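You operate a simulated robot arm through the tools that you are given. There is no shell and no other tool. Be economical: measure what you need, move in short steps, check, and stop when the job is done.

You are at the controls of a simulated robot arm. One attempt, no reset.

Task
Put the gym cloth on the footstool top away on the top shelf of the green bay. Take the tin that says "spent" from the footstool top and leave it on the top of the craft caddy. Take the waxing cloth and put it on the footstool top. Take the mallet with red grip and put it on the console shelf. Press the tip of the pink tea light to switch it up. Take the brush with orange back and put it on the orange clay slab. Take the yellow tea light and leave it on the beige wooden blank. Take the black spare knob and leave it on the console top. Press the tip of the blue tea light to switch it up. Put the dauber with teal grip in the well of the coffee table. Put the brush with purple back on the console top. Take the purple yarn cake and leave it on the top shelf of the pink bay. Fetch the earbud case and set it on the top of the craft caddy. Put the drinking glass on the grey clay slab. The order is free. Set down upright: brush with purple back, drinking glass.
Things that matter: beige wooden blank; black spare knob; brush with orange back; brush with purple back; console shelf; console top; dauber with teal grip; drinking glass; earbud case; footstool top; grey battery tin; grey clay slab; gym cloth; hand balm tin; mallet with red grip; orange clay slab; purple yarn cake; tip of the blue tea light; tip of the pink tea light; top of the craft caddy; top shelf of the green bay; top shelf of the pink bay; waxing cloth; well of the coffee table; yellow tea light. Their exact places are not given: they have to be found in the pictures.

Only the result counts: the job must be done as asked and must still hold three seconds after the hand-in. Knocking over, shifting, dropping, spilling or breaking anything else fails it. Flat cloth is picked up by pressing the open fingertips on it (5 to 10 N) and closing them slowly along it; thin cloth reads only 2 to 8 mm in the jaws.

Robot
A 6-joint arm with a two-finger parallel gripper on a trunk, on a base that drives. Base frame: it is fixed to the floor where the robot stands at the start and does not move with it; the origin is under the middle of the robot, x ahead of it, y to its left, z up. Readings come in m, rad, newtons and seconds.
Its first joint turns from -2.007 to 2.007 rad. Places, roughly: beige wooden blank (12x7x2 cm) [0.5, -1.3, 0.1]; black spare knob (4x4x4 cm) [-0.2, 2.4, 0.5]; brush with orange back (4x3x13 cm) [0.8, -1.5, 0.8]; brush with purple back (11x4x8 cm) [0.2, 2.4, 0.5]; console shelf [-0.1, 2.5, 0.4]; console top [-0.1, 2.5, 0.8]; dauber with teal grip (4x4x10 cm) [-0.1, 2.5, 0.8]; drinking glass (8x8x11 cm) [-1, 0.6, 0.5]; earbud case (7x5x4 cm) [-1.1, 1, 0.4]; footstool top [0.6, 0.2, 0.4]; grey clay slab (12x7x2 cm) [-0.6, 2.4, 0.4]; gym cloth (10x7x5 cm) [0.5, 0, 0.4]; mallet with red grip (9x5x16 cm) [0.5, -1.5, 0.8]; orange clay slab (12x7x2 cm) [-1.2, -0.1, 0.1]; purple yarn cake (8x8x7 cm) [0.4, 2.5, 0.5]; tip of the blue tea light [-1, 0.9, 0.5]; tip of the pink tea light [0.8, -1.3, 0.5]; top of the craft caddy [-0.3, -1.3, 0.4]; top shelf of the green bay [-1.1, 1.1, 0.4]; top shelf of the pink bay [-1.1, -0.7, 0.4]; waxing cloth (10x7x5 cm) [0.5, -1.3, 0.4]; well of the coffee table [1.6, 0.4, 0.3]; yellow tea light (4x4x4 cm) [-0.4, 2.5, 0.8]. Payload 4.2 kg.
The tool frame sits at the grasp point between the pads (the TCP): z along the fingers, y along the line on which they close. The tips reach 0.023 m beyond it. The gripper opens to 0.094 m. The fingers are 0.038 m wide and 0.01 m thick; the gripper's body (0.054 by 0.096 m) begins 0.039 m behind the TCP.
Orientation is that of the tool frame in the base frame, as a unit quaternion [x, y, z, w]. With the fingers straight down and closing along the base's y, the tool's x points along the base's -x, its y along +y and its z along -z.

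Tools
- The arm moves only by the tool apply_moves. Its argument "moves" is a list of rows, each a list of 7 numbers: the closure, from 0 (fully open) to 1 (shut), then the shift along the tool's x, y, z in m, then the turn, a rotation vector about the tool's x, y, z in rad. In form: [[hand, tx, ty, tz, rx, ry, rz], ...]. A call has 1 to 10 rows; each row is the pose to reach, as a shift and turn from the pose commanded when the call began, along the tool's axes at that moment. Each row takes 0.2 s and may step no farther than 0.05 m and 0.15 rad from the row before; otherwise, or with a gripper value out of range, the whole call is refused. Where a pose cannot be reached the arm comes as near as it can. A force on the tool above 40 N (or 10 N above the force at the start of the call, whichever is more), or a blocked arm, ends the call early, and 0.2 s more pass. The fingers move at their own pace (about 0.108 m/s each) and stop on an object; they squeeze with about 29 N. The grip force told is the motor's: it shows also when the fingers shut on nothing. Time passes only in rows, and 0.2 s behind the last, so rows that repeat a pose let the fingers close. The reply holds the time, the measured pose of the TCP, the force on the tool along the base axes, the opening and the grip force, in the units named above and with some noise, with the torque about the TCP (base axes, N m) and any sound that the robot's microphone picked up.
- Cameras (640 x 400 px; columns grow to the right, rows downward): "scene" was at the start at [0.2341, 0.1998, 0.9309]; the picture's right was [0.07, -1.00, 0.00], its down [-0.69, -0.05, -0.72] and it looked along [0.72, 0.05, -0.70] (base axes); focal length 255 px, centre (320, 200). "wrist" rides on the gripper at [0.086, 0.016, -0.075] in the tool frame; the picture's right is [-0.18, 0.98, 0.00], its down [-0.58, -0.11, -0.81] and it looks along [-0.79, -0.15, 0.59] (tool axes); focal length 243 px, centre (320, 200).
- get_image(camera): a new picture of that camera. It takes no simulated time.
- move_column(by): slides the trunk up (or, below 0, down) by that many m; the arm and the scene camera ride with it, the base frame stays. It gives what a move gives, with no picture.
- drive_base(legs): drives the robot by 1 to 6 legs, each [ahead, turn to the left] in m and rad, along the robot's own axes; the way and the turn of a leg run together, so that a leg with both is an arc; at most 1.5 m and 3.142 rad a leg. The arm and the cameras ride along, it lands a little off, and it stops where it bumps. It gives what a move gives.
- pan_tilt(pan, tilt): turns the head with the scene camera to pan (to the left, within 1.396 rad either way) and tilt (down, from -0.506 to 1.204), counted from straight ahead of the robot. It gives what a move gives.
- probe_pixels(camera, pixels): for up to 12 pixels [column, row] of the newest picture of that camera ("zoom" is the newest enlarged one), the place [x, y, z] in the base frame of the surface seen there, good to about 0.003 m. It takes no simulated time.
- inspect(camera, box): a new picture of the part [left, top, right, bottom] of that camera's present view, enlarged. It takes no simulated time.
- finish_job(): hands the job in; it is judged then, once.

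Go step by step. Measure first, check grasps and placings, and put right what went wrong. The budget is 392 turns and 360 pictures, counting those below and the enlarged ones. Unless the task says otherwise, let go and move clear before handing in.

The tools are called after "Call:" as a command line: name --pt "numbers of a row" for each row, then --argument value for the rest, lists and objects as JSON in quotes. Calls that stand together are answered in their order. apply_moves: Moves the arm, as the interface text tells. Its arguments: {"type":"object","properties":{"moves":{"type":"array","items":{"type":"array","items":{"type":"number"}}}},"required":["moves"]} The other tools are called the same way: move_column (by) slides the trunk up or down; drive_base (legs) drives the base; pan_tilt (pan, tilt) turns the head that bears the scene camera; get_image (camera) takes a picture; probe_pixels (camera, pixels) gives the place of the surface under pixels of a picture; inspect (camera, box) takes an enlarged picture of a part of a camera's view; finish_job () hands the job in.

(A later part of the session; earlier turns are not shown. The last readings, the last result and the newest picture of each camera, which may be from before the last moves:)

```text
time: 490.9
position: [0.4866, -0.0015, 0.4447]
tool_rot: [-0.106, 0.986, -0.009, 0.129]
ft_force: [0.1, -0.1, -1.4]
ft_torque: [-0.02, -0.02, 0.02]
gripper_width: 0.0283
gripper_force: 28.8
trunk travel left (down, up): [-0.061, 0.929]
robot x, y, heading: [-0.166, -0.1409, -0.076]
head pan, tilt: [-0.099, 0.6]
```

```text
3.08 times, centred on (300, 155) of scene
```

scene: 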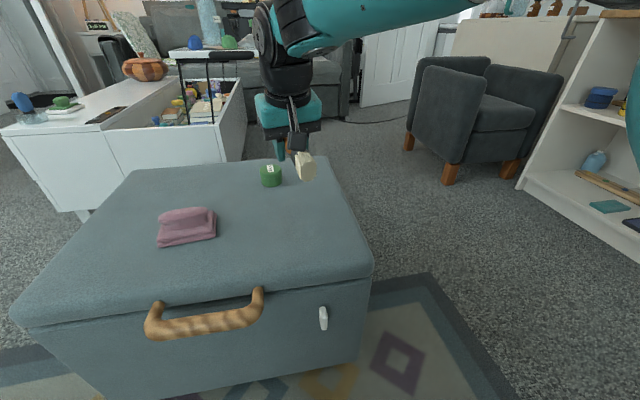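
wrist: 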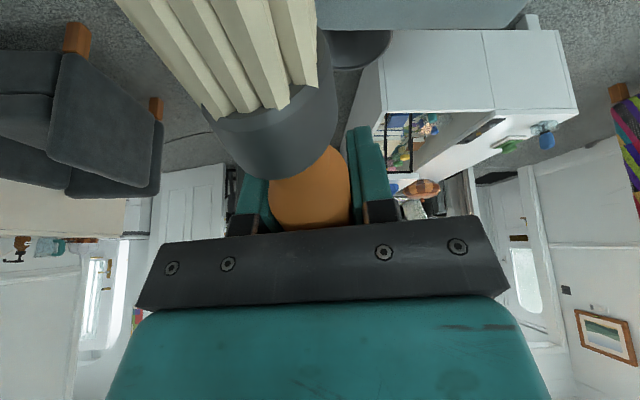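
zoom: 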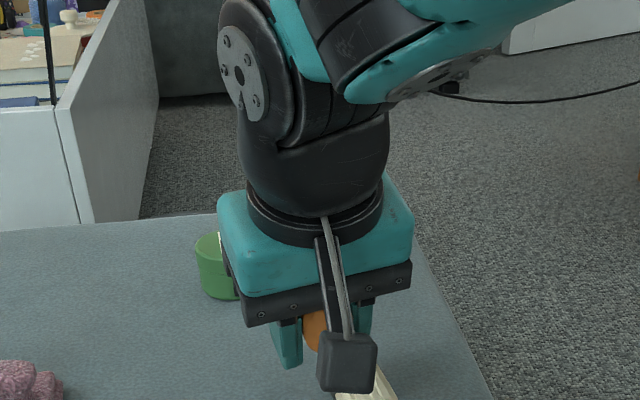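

Call:
apply_moves --pt "1 0.0013 0 0.005 0 0 0" --pt "1 0.0025 0 0.0097 0 0 0" --pt "1 0.0036 0 0.0135 0 0 0" --pt "1 0.0036 0 0.0135 0 0 0"

Call:
get_image --camera "scene"

```text
time: 491.9
position: [0.4884, -0.0026, 0.4294]
tool_rot: [-0.106, 0.986, -0.008, 0.129]
ft_force: [-0.8, 1.0, -0.6]
ft_torque: [0.02, -0.02, 0.02]
gripper_width: 0.0282
gripper_force: 29.2
trunk travel left (down, up): [-0.061, 0.929]
robot x, y, heading: [-0.1648, -0.1382, -0.072]
head pan, tilt: [-0.099, 0.6]
```

```text
145 pictures are left
```

scene: 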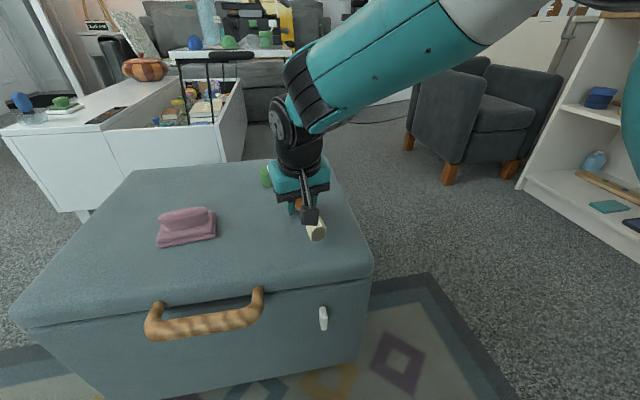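

Call:
apply_moves --pt "1 0.0005 0 0.002 0 0 0" --pt "1 0.001 0 0.004 0 0 0" --pt "1 0.001 0 0.004 0 0 0"

Call:
inspect --camera "scene" --box '[270, 170, 370, 260]'

```text
time: 492.7
position: [0.4869, -0.0009, 0.4273]
tool_rot: [-0.105, 0.986, -0.008, 0.131]
ft_force: [-8.0, -7.6, 28.0]
ft_torque: [0.25, 0.66, 0.25]
gripper_width: 0.0283
gripper_force: 28.9
trunk travel left (down, up): [-0.061, 0.929]
robot x, y, heading: [-0.166, -0.1403, -0.072]
head pan, tilt: [-0.099, 0.6]
```

```text
4.44 times, centred on (320, 215) of scene
```

zoom: 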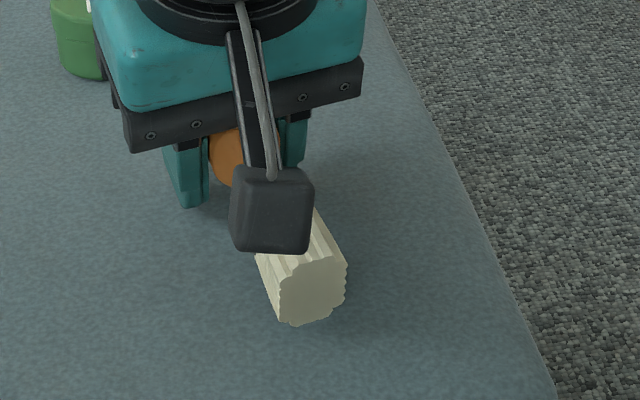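

Contact. I'll release and lift straight up.

Call:
apply_moves --pt "1 -0.0005 0 -0.002 0 0 0" --pt "0.7 -0.0005 0 -0.002 0 0 0" --pt "0.3 -0.0005 0 -0.002 0 0 0" --pt "0.2 -0.0005 0 -0.002 0 0 0" --pt "0.2 -0.0105 -0.002 -0.04 0 0 0" --pt "0.2 -0.022 -0.004 -0.085 0 0 0" --pt "0.2 -0.034 -0.006 -0.13 0 0 0"

Call:
inspect --camera "scene" --box '[240, 130, 400, 270]'

```text
time: 494.3
position: [0.4865, -0.0017, 0.5581]
tool_rot: [-0.107, 0.986, -0.009, 0.129]
ft_force: [-0.2, 0.9, 0.8]
ft_torque: [-0.02, 0.0, 0.01]
gripper_width: 0.0751
gripper_force: 0.0
trunk travel left (down, up): [-0.061, 0.929]
robot x, y, heading: [-0.1636, -0.1411, -0.07]
head pan, tilt: [-0.099, 0.6]
```

```text
2.86 times, centred on (320, 200) of scene
```

zoom: 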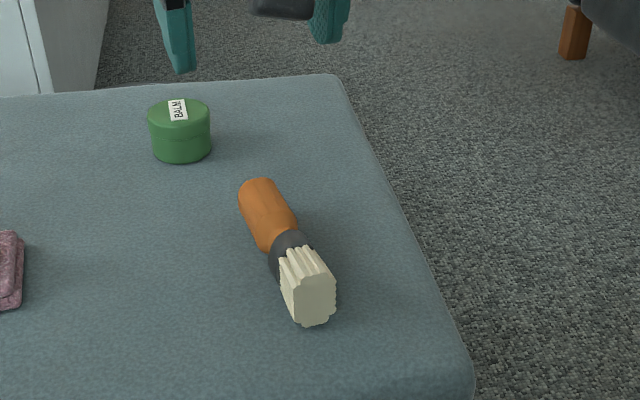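

The brush lies with its bristles (flat round end) towards me. I'll measure its axis.

Call:
probe_pixels --camera "zoom" --pixels '[[258, 190], [265, 205], [272, 220], [280, 238], [290, 250], [305, 262], [310, 300], [245, 210], [295, 225], [280, 195]]'

Call:
get_image --camera "wrist"

```text
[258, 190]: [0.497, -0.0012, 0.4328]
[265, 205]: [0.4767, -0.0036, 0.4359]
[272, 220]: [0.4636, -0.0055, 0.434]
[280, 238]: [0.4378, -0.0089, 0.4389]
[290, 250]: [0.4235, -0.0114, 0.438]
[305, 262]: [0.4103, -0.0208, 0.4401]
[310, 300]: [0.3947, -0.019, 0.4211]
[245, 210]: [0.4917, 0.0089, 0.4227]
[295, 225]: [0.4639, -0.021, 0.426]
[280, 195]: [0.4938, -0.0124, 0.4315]
```

```text
142 pictures are left
```

wrist: 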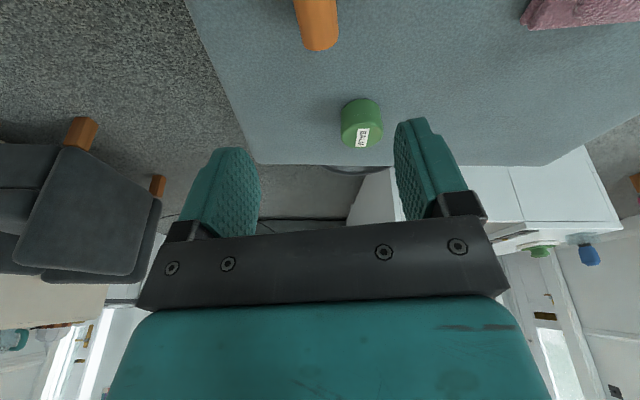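

I'll make the hand vertical and aligned with the handle (yaw 8°), then regrasp 10.5 cm from the bristle end.

Call:
apply_moves --pt "0.2 0 0 0 0 0.13 0.04" --pt "0.2 0 0 0 0 0.26 0.08" --pt "0.2 0 0 0 0 0.26 0.08"

```text
time: 495.1
position: [0.4866, -0.0021, 0.5594]
tool_rot: [-0.065, 0.998, -0.017, 0.001]
ft_force: [-0.6, 0.4, 0.3]
ft_torque: [0.0, 0.03, -0.02]
gripper_width: 0.0748
gripper_force: 0.0
trunk travel left (down, up): [-0.061, 0.929]
robot x, y, heading: [-0.1658, -0.1411, -0.074]
head pan, tilt: [-0.099, 0.6]
```

Call:
apply_moves --pt "0.3 -0.0124 0 0.045 0 0 0" --pt "0.3 -0.0124 0 0.09 0 0 0" --pt "0.3 -0.0124 0 0.12 0 0 0" --pt "0.3 -0.0124 0 0.134 0 0 0" --pt "0.3 -0.0124 0 0.134 0 0 0"

Call:
get_image --camera "wrist"

```text
time: 496.3
position: [0.4995, -0.0037, 0.4276]
tool_rot: [-0.064, 0.998, -0.017, 0.001]
ft_force: [-0.3, 0.0, -0.5]
ft_torque: [-0.03, -0.05, 0.0]
gripper_width: 0.0659
gripper_force: 0.0
trunk travel left (down, up): [-0.061, 0.929]
robot x, y, heading: [-0.1656, -0.1397, -0.067]
head pan, tilt: [-0.099, 0.6]
```

```text
141 pictures are left
```

wrist: 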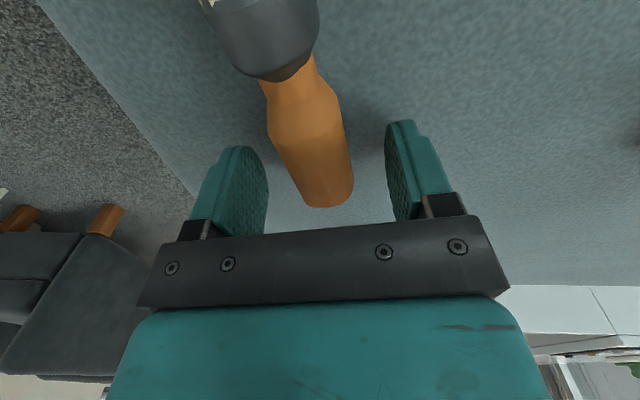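

Call:
apply_moves --pt "0.3 0 0 0.003 0 0 0" --pt "0.6 0 0 0.003 0 0 0" --pt "1 0 0 0.003 0 0 0" --pt "1 0 0 0.003 0 0 0" --pt "1 0 0 0.003 0 0 0"

Call:
apply_moves --pt "1 0 0 -0.04 0 0 0" --pt "1 0 0 -0.085 0 0 0" --pt "1 0 0 -0.13 0 0 0" --pt "1 0 0 -0.17 0 0 0"

Call:
get_image --camera "wrist"

Call:
get_image --camera "scene"

```text
time: 497.5
position: [0.4999, -0.0035, 0.4239]
tool_rot: [-0.065, 0.998, -0.017, 0.001]
ft_force: [-0.9, 1.1, -0.4]
ft_torque: [0.01, -0.06, -0.01]
gripper_width: 0.0286
gripper_force: 28.6
trunk travel left (down, up): [-0.061, 0.929]
robot x, y, heading: [-0.1625, -0.1404, -0.068]
head pan, tilt: [-0.099, 0.6]
```

```text
time: 498.5
position: [0.4948, 0.0058, 0.5901]
tool_rot: [-0.066, 0.998, -0.014, 0.0]
ft_force: [0.4, -0.2, 0.1]
ft_torque: [0.03, 0.0, -0.01]
gripper_width: 0.0286
gripper_force: 28.7
out of reach, approached as far as the arm can: row 4
trunk travel left (down, up): [-0.061, 0.929]
robot x, y, heading: [-0.1669, -0.1431, -0.074]
head pan, tilt: [-0.099, 0.6]
```

```text
140 pictures are left
```

wrist: 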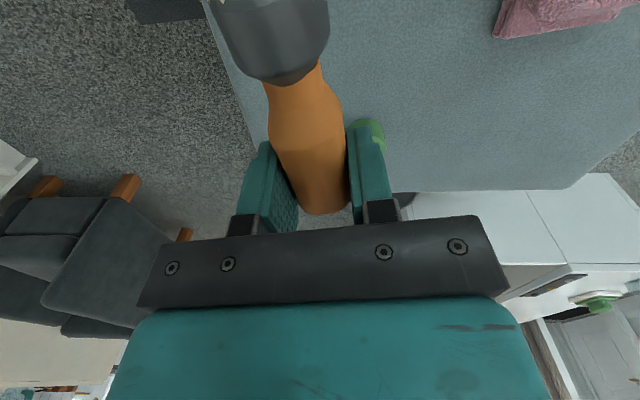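

```text
139 pictures are left
```

scene: 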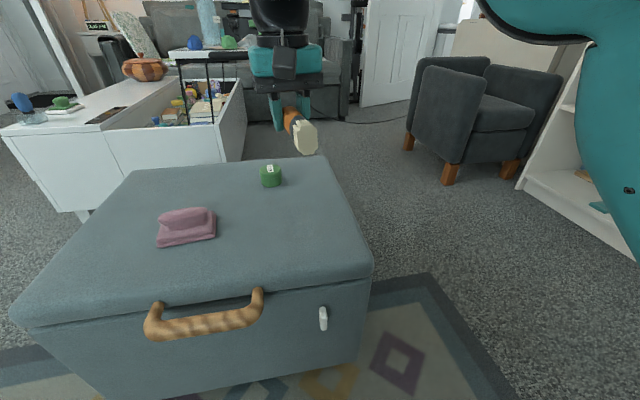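

The brush is held along the tool's back axis. I'll raise the trunk, turn back west, and tilt the tool to horizontal so the brush hangs upright.

Call:
move_column --by 0.3

Call:
drive_base --legs '[[0, -3.07]]'

Call:
apply_moves --pt "1 -0.01 0 0 0 -0.145 0" --pt "1 -0.02 0 0 0 -0.29 0" --pt "1 -0.03 0 0 0 -0.435 0" --pt "1 -0.04 0 0 0 -0.58 0" --pt "1 -0.05 0 0 0 -0.725 0" --pt "1 -0.06 0 0 0 -0.87 0" --pt "1 -0.07 0 0 0 -1.015 0" --pt "1 -0.08 0 0 0 -1.16 0" --pt "1 -0.09 0 0 0 -1.305 0" --pt "1 -0.1 0 0 0 -1.45 0"

Call:
get_image --camera "scene"

```text
time: 501.5
position: [0.4944, 0.0041, 0.8896]
tool_rot: [-0.064, 0.998, -0.015, 0.0]
ft_force: [0.3, 0.5, 0.2]
ft_torque: [0.01, -0.08, 0.04]
gripper_width: 0.0285
gripper_force: 29.2
trunk travel left (down, up): [-0.361, 0.629]
robot x, y, heading: [-0.1642, -0.1413, -0.068]
head pan, tilt: [-0.099, 0.6]
```

```text
time: 509.1
position: [-0.809, -0.3434, 0.89]
tool_rot: [0.994, 0.109, -0.002, -0.016]
ft_force: [0.0, -0.2, -0.6]
ft_torque: [-0.01, 0.04, 0.0]
gripper_width: 0.0286
gripper_force: 29.0
trunk travel left (down, up): [-0.361, 0.629]
robot x, y, heading: [-0.1632, -0.1409, -3.124]
head pan, tilt: [-0.099, 0.6]
```

```text
time: 511.3
position: [-0.9057, -0.3649, 0.8907]
tool_rot: [0.742, 0.091, -0.661, 0.061]
ft_force: [-0.4, 0.3, -1.6]
ft_torque: [0.0, -0.03, -0.01]
gripper_width: 0.0283
gripper_force: 28.6
trunk travel left (down, up): [-0.361, 0.629]
robot x, y, heading: [-0.1628, -0.1421, -3.123]
head pan, tilt: [-0.099, 0.6]
```

```text
138 pictures are left
```

scene: 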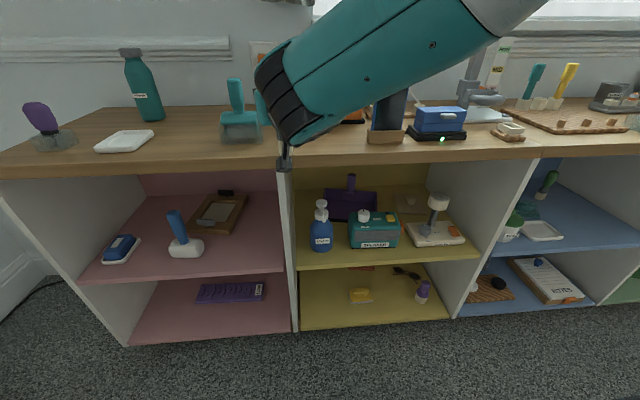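

Call:
apply_moves --pt "1 0.003 -0.01 -0.045 0 0 0" --pt "1 0.006 -0.05 -0.07 0 0 0" --pt "1 0.01 -0.09 -0.09 0 0 0" --pt "1 0.014 -0.13 -0.105 0 0 0" --pt "1 0.017 -0.175 -0.12 0 0 0" --pt "1 0.02 -0.22 -0.13 0 0 0" --pt "1 0.024 -0.265 -0.14 0 0 0" --pt "1 0.0265 -0.305 -0.147 0 0 0" --pt "1 0.0265 -0.305 -0.147 0 0 0"

Call:
get_image --camera "scene"

Call:
get_image --camera "wrist"

```text
time: 513.3
position: [-0.8253, -0.0345, 0.892]
tool_rot: [0.743, 0.092, -0.661, 0.061]
ft_force: [-0.5, 0.3, -1.0]
ft_torque: [-0.01, -0.01, -0.01]
gripper_width: 0.0285
gripper_force: 29.0
trunk travel left (down, up): [-0.361, 0.629]
robot x, y, heading: [-0.1668, -0.1424, -3.123]
head pan, tilt: [-0.099, 0.6]
```

```text
137 pictures are left
```

scene: 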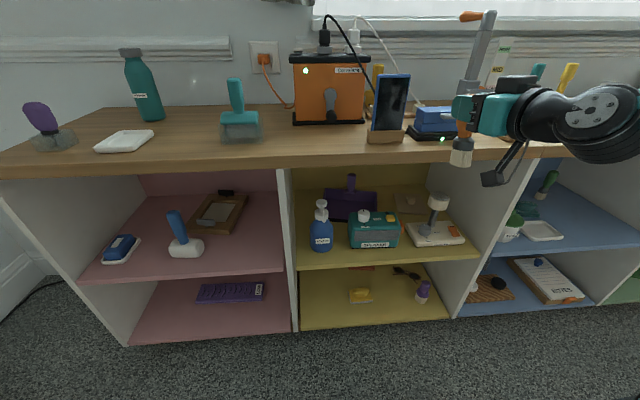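

```text
136 pictures are left
```

wrist: 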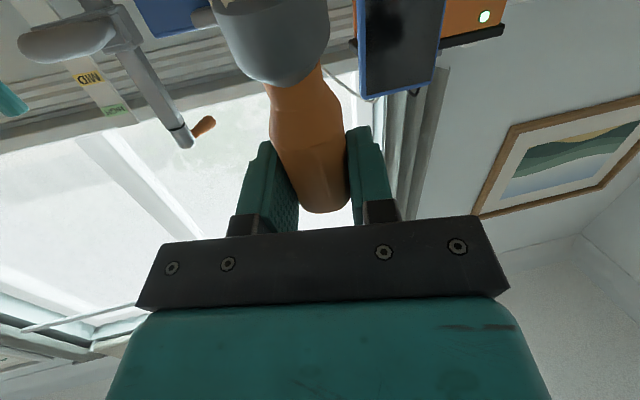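

Now I'll zoom in to check how upright the brush hangs.

Call:
inspect --camera "scene" --box '[420, 80, 532, 190]'

Call:
probe_pixels --camera "zoom" --pixels '[[240, 270], [225, 310], [250, 250], [260, 235], [215, 300], [245, 320], [200, 300], [265, 315]]'

```text
3.64 times, centred on (476, 135) of scene
```

zoom: 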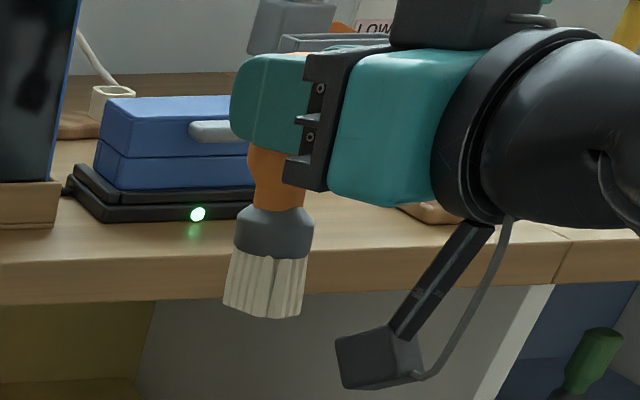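

```text
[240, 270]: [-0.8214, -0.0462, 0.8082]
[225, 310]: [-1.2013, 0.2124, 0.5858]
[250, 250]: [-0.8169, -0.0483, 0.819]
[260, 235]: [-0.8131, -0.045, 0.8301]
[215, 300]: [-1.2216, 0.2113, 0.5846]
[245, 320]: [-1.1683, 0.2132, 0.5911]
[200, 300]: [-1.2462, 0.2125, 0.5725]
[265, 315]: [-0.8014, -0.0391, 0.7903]
```

Call:
probe_pixels --camera "zoom" --pixels '[[275, 190], [273, 225], [270, 245], [267, 275], [264, 300], [245, 300], [285, 303], [250, 235], [300, 235]]'

```text
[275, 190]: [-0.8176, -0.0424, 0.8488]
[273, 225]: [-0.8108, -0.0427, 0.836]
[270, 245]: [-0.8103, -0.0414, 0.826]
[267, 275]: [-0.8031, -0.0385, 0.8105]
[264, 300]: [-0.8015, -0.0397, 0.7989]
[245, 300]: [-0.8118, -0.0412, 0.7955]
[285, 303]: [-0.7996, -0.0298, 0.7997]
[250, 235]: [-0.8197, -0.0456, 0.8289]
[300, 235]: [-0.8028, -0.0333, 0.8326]
```

The brush leans ~11° (bottom towards me). I'll tilt the tool a further 0.18 rad to make it upright.

Call:
apply_moves --pt "1 0 0 0 0 -0.09 0" --pt "1 0 0 0 0 -0.18 0" --pt "1 0 0 0 0 -0.18 0"

Call:
move_column --by -0.35

Call:
pan_tilt --pan -0.15 --tilt 0.4

Call:
get_image --camera "scene"

```text
time: 514.1
position: [-0.8263, -0.0358, 0.8917]
tool_rot: [-0.68, -0.086, 0.725, -0.068]
ft_force: [-0.3, 0.7, -0.7]
ft_torque: [-0.02, 0.0, -0.01]
gripper_width: 0.0284
gripper_force: 29.1
trunk travel left (down, up): [-0.361, 0.629]
robot x, y, heading: [-0.1661, -0.1399, -3.126]
head pan, tilt: [-0.099, 0.6]
```

```text
time: 517.5
position: [-0.8258, -0.0364, 0.5414]
tool_rot: [-0.681, -0.087, 0.724, -0.07]
ft_force: [0.3, 0.2, -0.6]
ft_torque: [0.03, 0.0, -0.01]
gripper_width: 0.0284
gripper_force: 28.9
trunk travel left (down, up): [-0.011, 0.979]
robot x, y, heading: [-0.163, -0.1402, -3.123]
head pan, tilt: [-0.099, 0.6]
```

```text
time: 518.2
position: [-0.8254, -0.0362, 0.5421]
tool_rot: [-0.681, -0.086, 0.724, -0.069]
ft_force: [0.0, 0.4, 0.0]
ft_torque: [0.0, -0.03, -0.02]
gripper_width: 0.0283
gripper_force: 29.0
trunk travel left (down, up): [-0.011, 0.979]
robot x, y, heading: [-0.1679, -0.1386, -3.129]
head pan, tilt: [-0.15, 0.4]
```

```text
134 pictures are left
```

scene: 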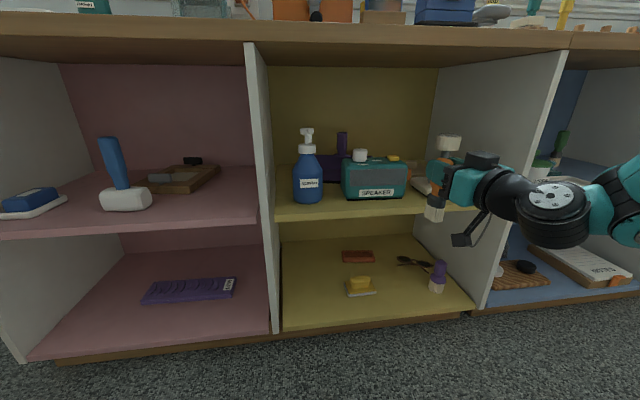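

Excellent view. I'll test descending in small steps at this radius.

Call:
apply_moves --pt "1 0.03 0.001 -0.0017 0 0 0" --pt "1 0.06 0.002 -0.0035 0 0 0" --pt "1 0.06 0.002 -0.0035 0 0 0"

Call:
inspect --camera "scene" --box '[330, 140, 510, 310]'

```text
time: 519.0
position: [-0.8289, -0.0398, 0.494]
tool_rot: [-0.683, -0.086, 0.722, -0.068]
ft_force: [0.1, -0.1, -0.9]
ft_torque: [0.01, 0.01, -0.02]
gripper_width: 0.0286
gripper_force: 29.2
out of reach, approached as far as the arm can: row 2, 3
trunk travel left (down, up): [-0.011, 0.979]
robot x, y, heading: [-0.1664, -0.1385, -3.127]
head pan, tilt: [-0.15, 0.4]
```

```text
2.35 times, centred on (420, 225) of scene
```

zoom: 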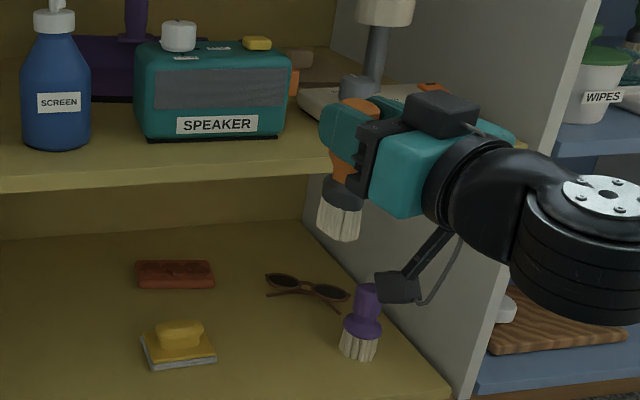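

The arm is at its low limit at this radius. I'll back the base 0.12 m and extend the arm further out to flatten the forearm.

Call:
drive_base --legs '[[-0.12, 0]]'

Call:
apply_moves --pt "1 0 0 0.045 0 0 0" --pt "1 0 0 0.09 0 0 0" --pt "1 0 0 0.135 0 0 0" --pt "1 0.03 0 0.15 0 0 0" --pt "1 0.06 0 0.15 0 0 0" --pt "1 0.09 0 0.15 0 0 0" --pt "1 0.12 0 0.15 0 0 0" --pt "1 0.12 0 0.15 0 0 0"

```text
time: 520.2
position: [-0.7114, -0.038, 0.494]
tool_rot: [-0.683, -0.085, 0.722, -0.067]
ft_force: [0.7, -0.1, -0.2]
ft_torque: [0.04, -0.01, -0.01]
gripper_width: 0.0284
gripper_force: 28.9
trunk travel left (down, up): [-0.011, 0.979]
robot x, y, heading: [-0.046, -0.1378, -3.115]
head pan, tilt: [-0.15, 0.4]
```

```text
time: 522.0
position: [-0.8657, -0.0695, 0.3826]
tool_rot: [-0.683, -0.087, 0.722, -0.069]
ft_force: [0.1, -0.6, -0.3]
ft_torque: [0.0, 0.01, 0.0]
gripper_width: 0.0282
gripper_force: 28.9
trunk travel left (down, up): [-0.011, 0.979]
robot x, y, heading: [-0.0459, -0.136, -3.123]
head pan, tilt: [-0.15, 0.4]
```

That works. I'll continue down to z≈0.275.

Call:
apply_moves --pt "1 0.03 0.001 -0.0017 0 0 0" --pt "1 0.06 0.002 -0.0035 0 0 0" --pt "1 0.09 0.003 -0.005 0 0 0" --pt "1 0.107 0.0033 -0.006 0 0 0" --pt "1 0.107 0.0033 -0.006 0 0 0"

Call:
get_image --camera "scene"

```text
time: 523.2
position: [-0.862, -0.0692, 0.2745]
tool_rot: [-0.683, -0.086, 0.723, -0.067]
ft_force: [0.7, -0.3, -1.4]
ft_torque: [0.04, -0.03, -0.03]
gripper_width: 0.0285
gripper_force: 28.5
trunk travel left (down, up): [-0.011, 0.979]
robot x, y, heading: [-0.0487, -0.1376, -3.12]
head pan, tilt: [-0.15, 0.4]
```

```text
132 pictures are left
```

scene: 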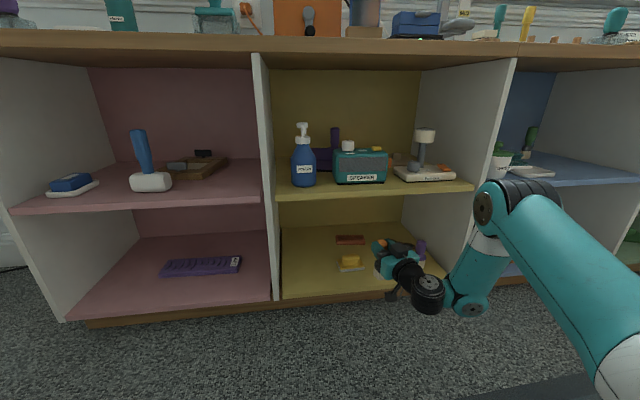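

The hand is at z 0.275 in front of the bay. I'll zoom in on brush, sponge and slab.

Call:
inspect --camera "scene" --box '[320, 215, 440, 305]'

Call:
probe_pixels --camera "zoom" --pixels '[[95, 115], [235, 115], [95, 140], [240, 140], [165, 118], [170, 230], [170, 190], [330, 260], [330, 300], [110, 270], [230, 260], [500, 150]]'

```text
4.44 times, centred on (380, 260) of scene
```

zoom: 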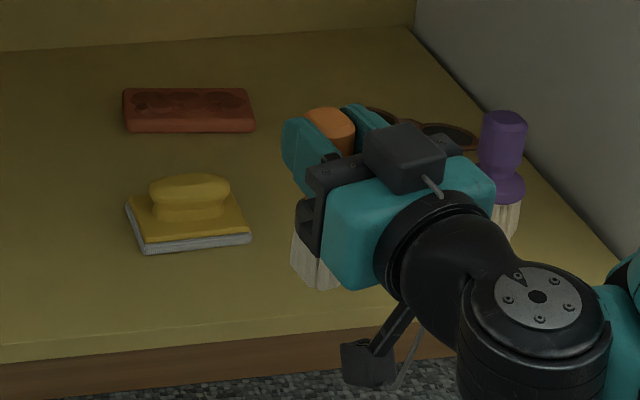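

```text
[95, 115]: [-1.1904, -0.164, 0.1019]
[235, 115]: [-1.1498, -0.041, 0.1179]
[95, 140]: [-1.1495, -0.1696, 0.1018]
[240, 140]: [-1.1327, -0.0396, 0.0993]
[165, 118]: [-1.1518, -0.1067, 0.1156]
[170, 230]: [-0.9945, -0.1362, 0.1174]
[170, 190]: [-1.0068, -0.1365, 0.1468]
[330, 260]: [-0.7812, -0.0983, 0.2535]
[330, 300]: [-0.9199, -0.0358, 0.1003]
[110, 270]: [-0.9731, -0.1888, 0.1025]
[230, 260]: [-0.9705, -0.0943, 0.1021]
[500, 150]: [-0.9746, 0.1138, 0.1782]
```

I'll check the position of the near-vertical forearm section at (475,270), since it must not hit the shelf edge when moving in.

Call:
probe_pixels --camera "scene" --pixels '[[460, 300], [475, 270], [490, 240], [485, 205], [520, 190], [425, 295], [450, 285], [480, 310]]'

```text
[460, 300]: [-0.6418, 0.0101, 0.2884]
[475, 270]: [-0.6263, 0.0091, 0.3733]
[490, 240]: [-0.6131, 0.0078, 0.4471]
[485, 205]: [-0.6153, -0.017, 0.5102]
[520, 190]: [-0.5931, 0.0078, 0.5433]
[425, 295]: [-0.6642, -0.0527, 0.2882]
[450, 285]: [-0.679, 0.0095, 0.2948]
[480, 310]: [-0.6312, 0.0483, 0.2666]
```

The vertical forearm limits base-driving in. I'll extend the arm itself in small steps and watch tracking.

Call:
apply_moves --pt "1 0.002 -0.007 0.0325 0 0 0" --pt "1 0.004 -0.0145 0.065 0 0 0" --pt "1 0.0063 -0.0217 0.0974 0 0 0" --pt "1 0.0063 -0.0217 0.0974 0 0 0"

Call:
get_image --camera "scene"

```text
time: 524.2
position: [-0.9647, -0.067, 0.2738]
tool_rot: [-0.682, -0.086, 0.723, -0.068]
ft_force: [-0.1, -0.1, -1.5]
ft_torque: [0.0, 0.01, -0.01]
gripper_width: 0.0285
gripper_force: 29.2
trunk travel left (down, up): [-0.011, 0.979]
robot x, y, heading: [-0.0455, -0.1381, -3.117]
head pan, tilt: [-0.15, 0.4]
```

```text
130 pictures are left
```

scene: 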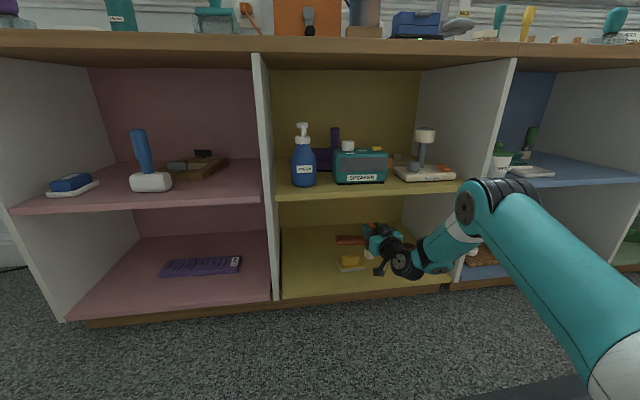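

Tracking is good and the forearm now leans. I'll extend another 0.1 m.

Call:
apply_moves --pt "1 0.002 -0.007 0.0325 0 0 0" --pt "1 0.004 -0.0145 0.065 0 0 0" --pt "1 0.0063 -0.0217 0.0974 0 0 0" --pt "1 0.0063 -0.0217 0.0974 0 0 0"

Call:
get_image --camera "scene"

Call:
get_image --camera "wrist"

```text
time: 525.2
position: [-1.065, -0.069, 0.2696]
tool_rot: [-0.684, -0.085, 0.722, -0.068]
ft_force: [0.1, -0.2, -0.3]
ft_torque: [0.01, 0.01, -0.01]
gripper_width: 0.0286
gripper_force: 29.2
trunk travel left (down, up): [-0.011, 0.979]
robot x, y, heading: [-0.0483, -0.1412, -3.121]
head pan, tilt: [-0.15, 0.4]
```

```text
129 pictures are left
```

scene: 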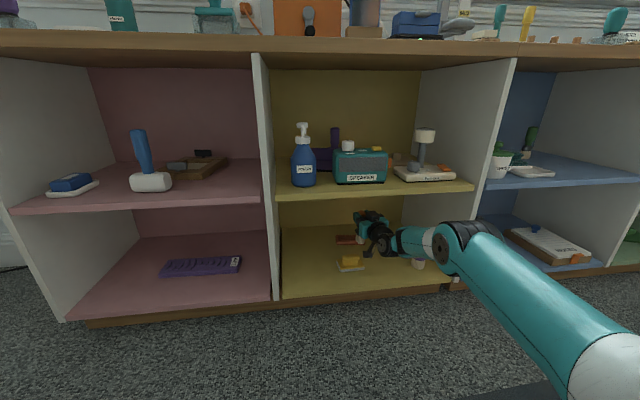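

```text
128 pictures are left
```

wrist: 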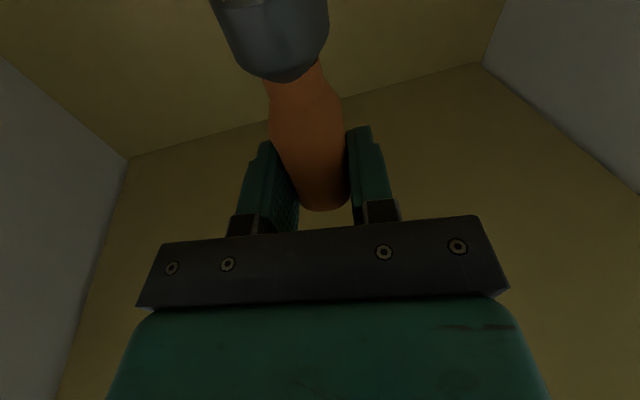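

The arm is nearly straight. I'll check the elbow's place before rolling the base the last ~12 cm.

Call:
probe_pixels --camera "scene" --pixels '[[440, 245], [455, 230], [465, 225], [430, 240], [410, 240], [395, 240], [385, 235], [375, 225], [470, 250]]'

Call:
inspect --camera "scene" --box '[320, 195, 480, 295]'

```text
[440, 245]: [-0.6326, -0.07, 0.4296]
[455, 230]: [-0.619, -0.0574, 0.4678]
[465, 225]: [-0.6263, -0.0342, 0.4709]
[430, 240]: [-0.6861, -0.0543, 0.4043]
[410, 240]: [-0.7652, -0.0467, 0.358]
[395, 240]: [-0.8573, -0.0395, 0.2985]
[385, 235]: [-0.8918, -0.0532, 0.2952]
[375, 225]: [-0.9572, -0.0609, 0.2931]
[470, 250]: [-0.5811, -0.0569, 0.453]
```

```text
4.00 times, centred on (400, 245) of scene
```

zoom: 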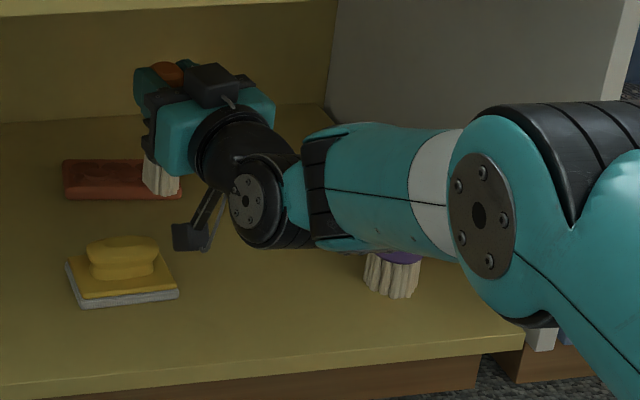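

Clearance is OK. I'll roll forward 0.115 m.

Call:
drive_base --legs '[[0.115, 0]]'

Call:
inspect --camera "scene" --box '[300, 190, 460, 300]'

```text
time: 526.5
position: [-1.1783, -0.0703, 0.2696]
tool_rot: [-0.683, -0.085, 0.723, -0.067]
ft_force: [0.2, -0.2, -0.5]
ft_torque: [0.0, 0.01, 0.01]
gripper_width: 0.0286
gripper_force: 29.2
trunk travel left (down, up): [-0.011, 0.979]
robot x, y, heading: [-0.1614, -0.1411, -3.121]
head pan, tilt: [-0.15, 0.4]
```

```text
3.64 times, centred on (380, 245) of scene
```

zoom: 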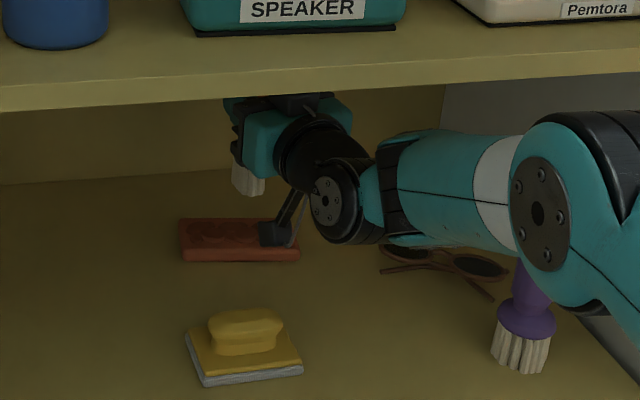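

Call:
probe_pixels --camera "zoom" --pixels '[[245, 175], [240, 188], [255, 190], [234, 180], [263, 185], [190, 225], [190, 255], [290, 255], [230, 235], [275, 235]]'

```text
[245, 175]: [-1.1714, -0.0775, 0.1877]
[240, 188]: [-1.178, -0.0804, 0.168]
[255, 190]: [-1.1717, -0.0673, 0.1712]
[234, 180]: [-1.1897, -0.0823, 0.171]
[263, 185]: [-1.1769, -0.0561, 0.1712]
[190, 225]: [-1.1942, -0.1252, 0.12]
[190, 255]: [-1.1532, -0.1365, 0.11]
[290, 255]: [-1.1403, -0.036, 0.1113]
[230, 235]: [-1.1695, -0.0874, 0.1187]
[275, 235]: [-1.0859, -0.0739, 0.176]
```

The bristle end is at about (-1.186,-0.068), bottom z≈0.168, over the slab. I'll lower slowly with a small lateral correction.

Call:
apply_moves --pt "1 0.015 0.005 0.0 0 0 0" --pt "1 0.03 0.0098 0.0005 0 0 0" --pt "1 0.038 0.01 0.0 0 0 0" --pt "1 0.043 0.01 0.0 0 0 0" --pt "1 0.043 0.01 0.0 0 0 0"

Call:
inspect --camera "scene" --box '[320, 200, 420, 280]'

```text
time: 527.6
position: [-1.1782, -0.0787, 0.225]
tool_rot: [-0.682, -0.086, 0.723, -0.067]
ft_force: [0.3, 0.2, -0.4]
ft_torque: [0.01, 0.01, 0.02]
gripper_width: 0.0284
gripper_force: 29.1
trunk travel left (down, up): [-0.011, 0.979]
robot x, y, heading: [-0.1624, -0.1411, -3.127]
head pan, tilt: [-0.15, 0.4]
```

```text
5.00 times, centred on (370, 240) of scene
```

zoom: 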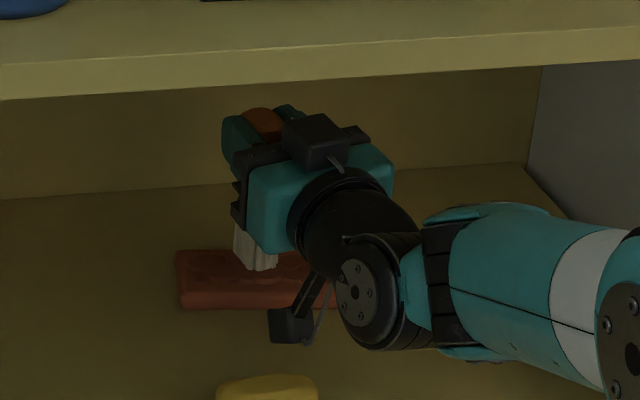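

Close to touching. I'll take fine steps to contact.

Call:
apply_moves --pt "1 0.002 0 0 0 0 0" --pt "1 0.004 0 0 0 0 0" --pt "1 0.004 0 0 0 0 0"

```text
time: 528.5
position: [-1.179, -0.0769, 0.2229]
tool_rot: [-0.683, -0.085, 0.722, -0.067]
ft_force: [-1.4, 0.6, 2.0]
ft_torque: [0.06, -0.01, 0.01]
gripper_width: 0.0285
gripper_force: 28.8
trunk travel left (down, up): [-0.011, 0.979]
robot x, y, heading: [-0.1611, -0.138, -3.123]
head pan, tilt: [-0.15, 0.4]
```

Call:
apply_moves --pt "1 0.0015 0 0 0 0 0" --pt "1 0.003 0 0 0 0 0" --pt "1 0.003 0 0 0 0 0"

Call:
inspect --camera "scene" --box '[320, 200, 400, 270]'

Call:
get_image --camera "wrist"

```text
time: 529.2
position: [-1.1784, -0.0776, 0.2215]
tool_rot: [-0.681, -0.086, 0.724, -0.068]
ft_force: [-0.1, -0.3, 13.8]
ft_torque: [-0.15, -0.17, 0.02]
gripper_width: 0.0284
gripper_force: 29.3
trunk travel left (down, up): [-0.011, 0.979]
robot x, y, heading: [-0.1611, -0.1399, -3.128]
head pan, tilt: [-0.15, 0.4]
```

```text
5.71 times, centred on (360, 235) of scene
```

zoom: 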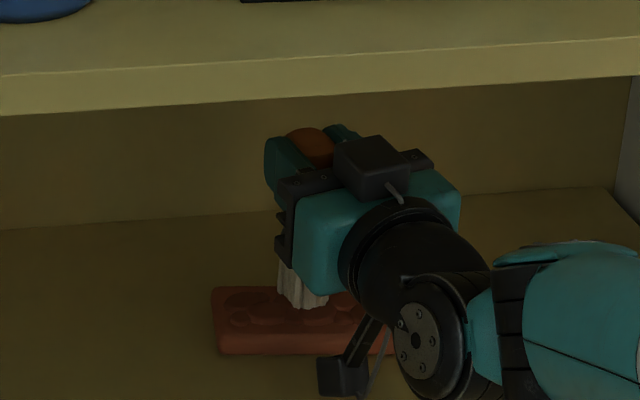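

```text
123 pictures are left
```

wrist: 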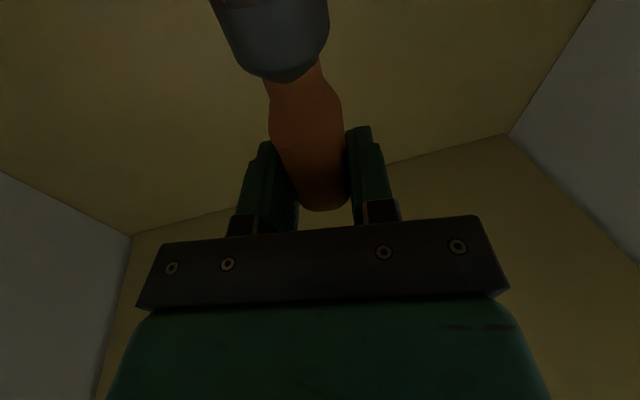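

Contact is even with little torque, so the brush is nearly upright. I'll ease the pressure and open the fingers gently in small steps.

Call:
apply_moves --pt "1 -0.001 0 0 0 0 0" --pt "0.85 -0.001 0 0 0 0 0" --pt "0.66 -0.001 0 0 0 0 0" --pt "0.6 -0.001 0 0 0 0 0" --pt "0.5 -0.001 0 0 0 0 0" --pt "0.5 -0.001 0 0 0 0 0"

Call:
get_image --camera "wrist"

Call:
inspect --camera "scene" --box '[320, 200, 400, 270]'

```text
time: 530.6
position: [-1.1791, -0.0769, 0.2219]
tool_rot: [-0.683, -0.085, 0.722, -0.067]
ft_force: [5.7, -0.9, 8.9]
ft_torque: [-0.06, -1.32, -0.12]
gripper_width: 0.0469
gripper_force: 0.1
trunk travel left (down, up): [-0.011, 0.979]
robot x, y, heading: [-0.1615, -0.1375, -3.126]
head pan, tilt: [-0.15, 0.4]
```

```text
122 pictures are left
```

wrist: 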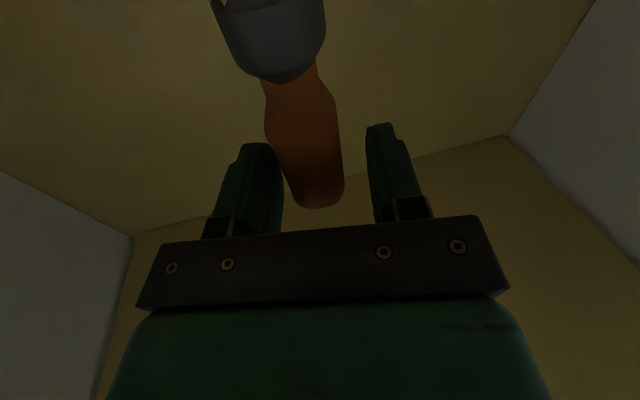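

```text
5.71 times, centred on (360, 235) of scene
```

zoom: 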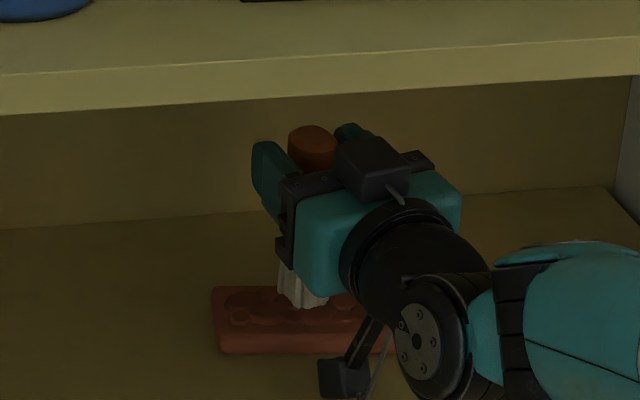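

The handle is free between the pads, though the wrist camera seems to touch the shelf lightly. I'll rise 3 mm, open wider and withdraw straight along the finger direction.

Call:
apply_moves --pt "0.4 -0.003 0 0 0 0 0" --pt "0.2 -0.004 0 0 0 0 0" --pt "0.2 -0.004 0 0 0 0 0" --pt "0.2 -0.004 0 -0.015 0 0 0" --pt "0.2 -0.004 0 -0.03 0 0 0" --pt "0.2 -0.005 0 -0.05 0 0 0"

Call:
get_image --camera "wrist"

Call:
inspect --camera "scene" --box '[320, 200, 400, 270]'

```text
time: 532.0
position: [-1.129, -0.0665, 0.2242]
tool_rot: [-0.683, -0.085, 0.722, -0.067]
ft_force: [-1.7, 1.1, 1.0]
ft_torque: [0.02, -0.03, 0.01]
gripper_width: 0.075
gripper_force: 0.1
trunk travel left (down, up): [-0.011, 0.979]
robot x, y, heading: [-0.1603, -0.1397, -3.125]
head pan, tilt: [-0.15, 0.4]
```

```text
120 pictures are left
```

wrist: 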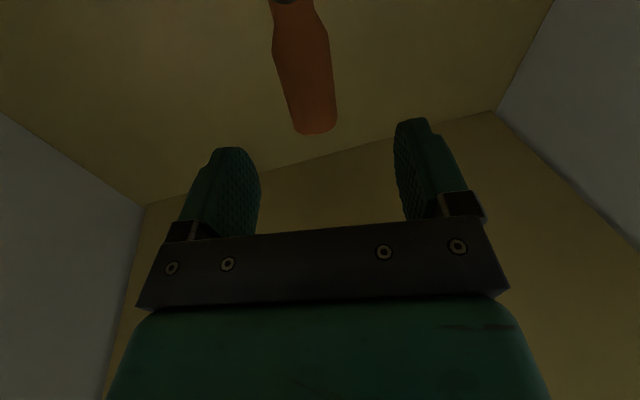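

```text
5.71 times, centred on (360, 235) of scene
```

zoom: 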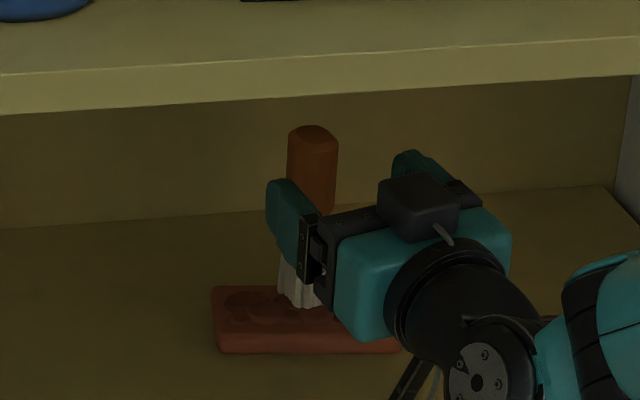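

The brush stands on the slab. I'll raise 5 cm, then back the base out.

Call:
apply_moves --pt "0.2 0 0 -0.02 0 0 0" --pt "0.2 -0.025 0 -0.025 0 0 0" --pt "0.2 -0.05 0 -0.025 0 0 0"

Call:
drive_base --legs '[[-0.12, 0]]'

Call:
apply_moves --pt "0.2 -0.005 0.01 -0.045 0 0 0" --pt "0.2 -0.01 0.015 -0.09 0 0 0" --pt "0.2 -0.02 0.02 -0.13 0 0 0" --pt "0.2 -0.05 0.02 -0.15 0 0 0" --pt "0.2 -0.09 0.02 -0.16 0 0 0" --pt "0.2 -0.13 0.02 -0.17 0 0 0" --pt "0.2 -0.17 0.02 -0.19 0 0 0"

Call:
get_image --camera "scene"

```text
time: 532.9
position: [-1.1036, -0.0634, 0.2732]
tool_rot: [-0.683, -0.086, 0.722, -0.069]
ft_force: [-0.1, 0.0, -0.6]
ft_torque: [0.04, -0.02, 0.02]
gripper_width: 0.0752
gripper_force: 0.2
trunk travel left (down, up): [-0.011, 0.979]
robot x, y, heading: [-0.1601, -0.1412, -3.131]
head pan, tilt: [-0.15, 0.4]
```

```text
time: 534.1
position: [-0.9837, -0.0551, 0.2744]
tool_rot: [-0.684, -0.083, 0.722, -0.065]
ft_force: [-0.5, 1.2, 0.2]
ft_torque: [-0.02, -0.02, -0.01]
gripper_width: 0.0752
gripper_force: 0.1
trunk travel left (down, up): [-0.011, 0.979]
robot x, y, heading: [-0.0412, -0.1377, -3.13]
head pan, tilt: [-0.15, 0.4]
```

```text
time: 535.7
position: [-0.7795, -0.0383, 0.4323]
tool_rot: [-0.684, -0.083, 0.722, -0.066]
ft_force: [0.1, -0.3, 0.7]
ft_torque: [-0.01, 0.03, 0.01]
gripper_width: 0.0752
gripper_force: 0.2
out of reach, approached as far as the arm can: row 4, 5
trunk travel left (down, up): [-0.011, 0.979]
robot x, y, heading: [-0.0412, -0.1357, -3.134]
head pan, tilt: [-0.15, 0.4]
```

```text
118 pictures are left
```

scene: 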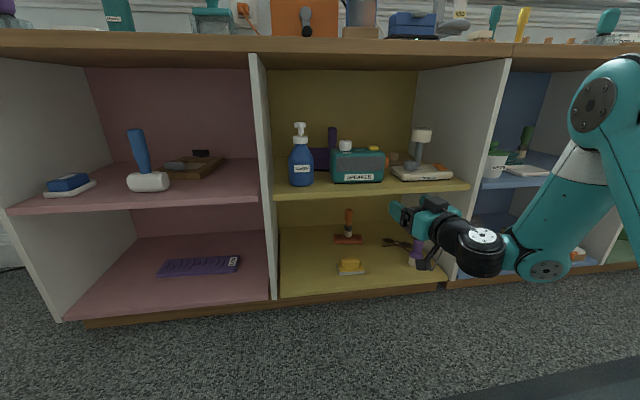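

Brush confirmed upright on the slab. Next is the earbud case: raise the trunk slightly, bring the tool back to the usual tilt, then roll it 180° so the camera sits on top.

Call:
move_column --by 0.2

Call:
apply_moves --pt "0 0 0 -0.01 0 0.12 0" --pt "0 0 0 -0.02 0 0.25 0" --pt "0 0 0 -0.03 0 0.38 0" --pt "0 0 0 -0.04 0 0.5 0" --pt "0 0 0 -0.05 0 0.63 0" --pt "0 0 0 -0.06 0 0.75 0" --pt "0 0 0 -0.06 0 0.75 0"

Call:
apply_moves --pt "0 0 0 0 0 0 0.15" --pt "0 0 0 0 0 0 0.3" --pt "0 0 0 0 0 0 0.45" --pt "0 0 0 0 0 0 0.6" --pt "0 0 0 0 0 0 0.75" --pt "0 0 0 0 0 0 0.9" --pt "0 0 0 0 0 0 1.05" --pt "0 0 0 0 0 0 1.2" --pt "0 0 0 0 0 0 1.35" --pt "0 0 0 0 0 0 1.5"

Call:
apply_moves --pt "0 0 0 0 0 0 0.15" --pt "0 0 0 0 0 0 0.3" --pt "0 0 0 0 0 0 0.45" --pt "0 0 0 0 0 0 0.6" --pt "0 0 0 0 0 0 0.75" --pt "0 0 0 0 0 0 0.9" --pt "0 0 0 0 0 0 1.05" --pt "0 0 0 0 0 0 1.2" --pt "0 0 0 0 0 0 1.35" --pt "0 0 0 0 0 0 1.5"

```text
time: 537.9
position: [-0.7808, -0.0377, 0.6312]
tool_rot: [-0.683, -0.083, 0.723, -0.065]
ft_force: [0.1, -0.6, 0.7]
ft_torque: [-0.02, 0.0, 0.01]
gripper_width: 0.0754
gripper_force: 0.1
trunk travel left (down, up): [-0.211, 0.779]
robot x, y, heading: [-0.0399, -0.1391, -3.134]
head pan, tilt: [-0.15, 0.4]
```

```text
time: 539.5
position: [-0.7213, -0.0266, 0.6277]
tool_rot: [0.901, 0.101, -0.421, 0.029]
ft_force: [-0.6, -0.6, -0.2]
ft_torque: [-0.02, -0.01, 0.04]
gripper_width: 0.0941
gripper_force: 0.2
trunk travel left (down, up): [-0.211, 0.779]
robot x, y, heading: [-0.0471, -0.1381, -3.134]
head pan, tilt: [-0.15, 0.4]
```

```text
time: 541.7
position: [-0.7218, -0.0265, 0.6287]
tool_rot: [0.728, -0.54, -0.287, 0.309]
ft_force: [-0.4, 1.0, -0.3]
ft_torque: [-0.01, 0.01, 0.0]
gripper_width: 0.0942
gripper_force: 0.2
trunk travel left (down, up): [-0.211, 0.779]
robot x, y, heading: [-0.0435, -0.1378, -3.13]
head pan, tilt: [-0.15, 0.4]
```

```text
time: 543.9
position: [-0.7215, -0.0272, 0.6291]
tool_rot: [-0.164, 0.891, -0.001, -0.423]
ft_force: [0.1, 0.2, 0.4]
ft_torque: [-0.01, 0.02, -0.02]
gripper_width: 0.0939
gripper_force: 0.0
trunk travel left (down, up): [-0.211, 0.779]
robot x, y, heading: [-0.0394, -0.1396, -3.132]
head pan, tilt: [-0.15, 0.4]
```

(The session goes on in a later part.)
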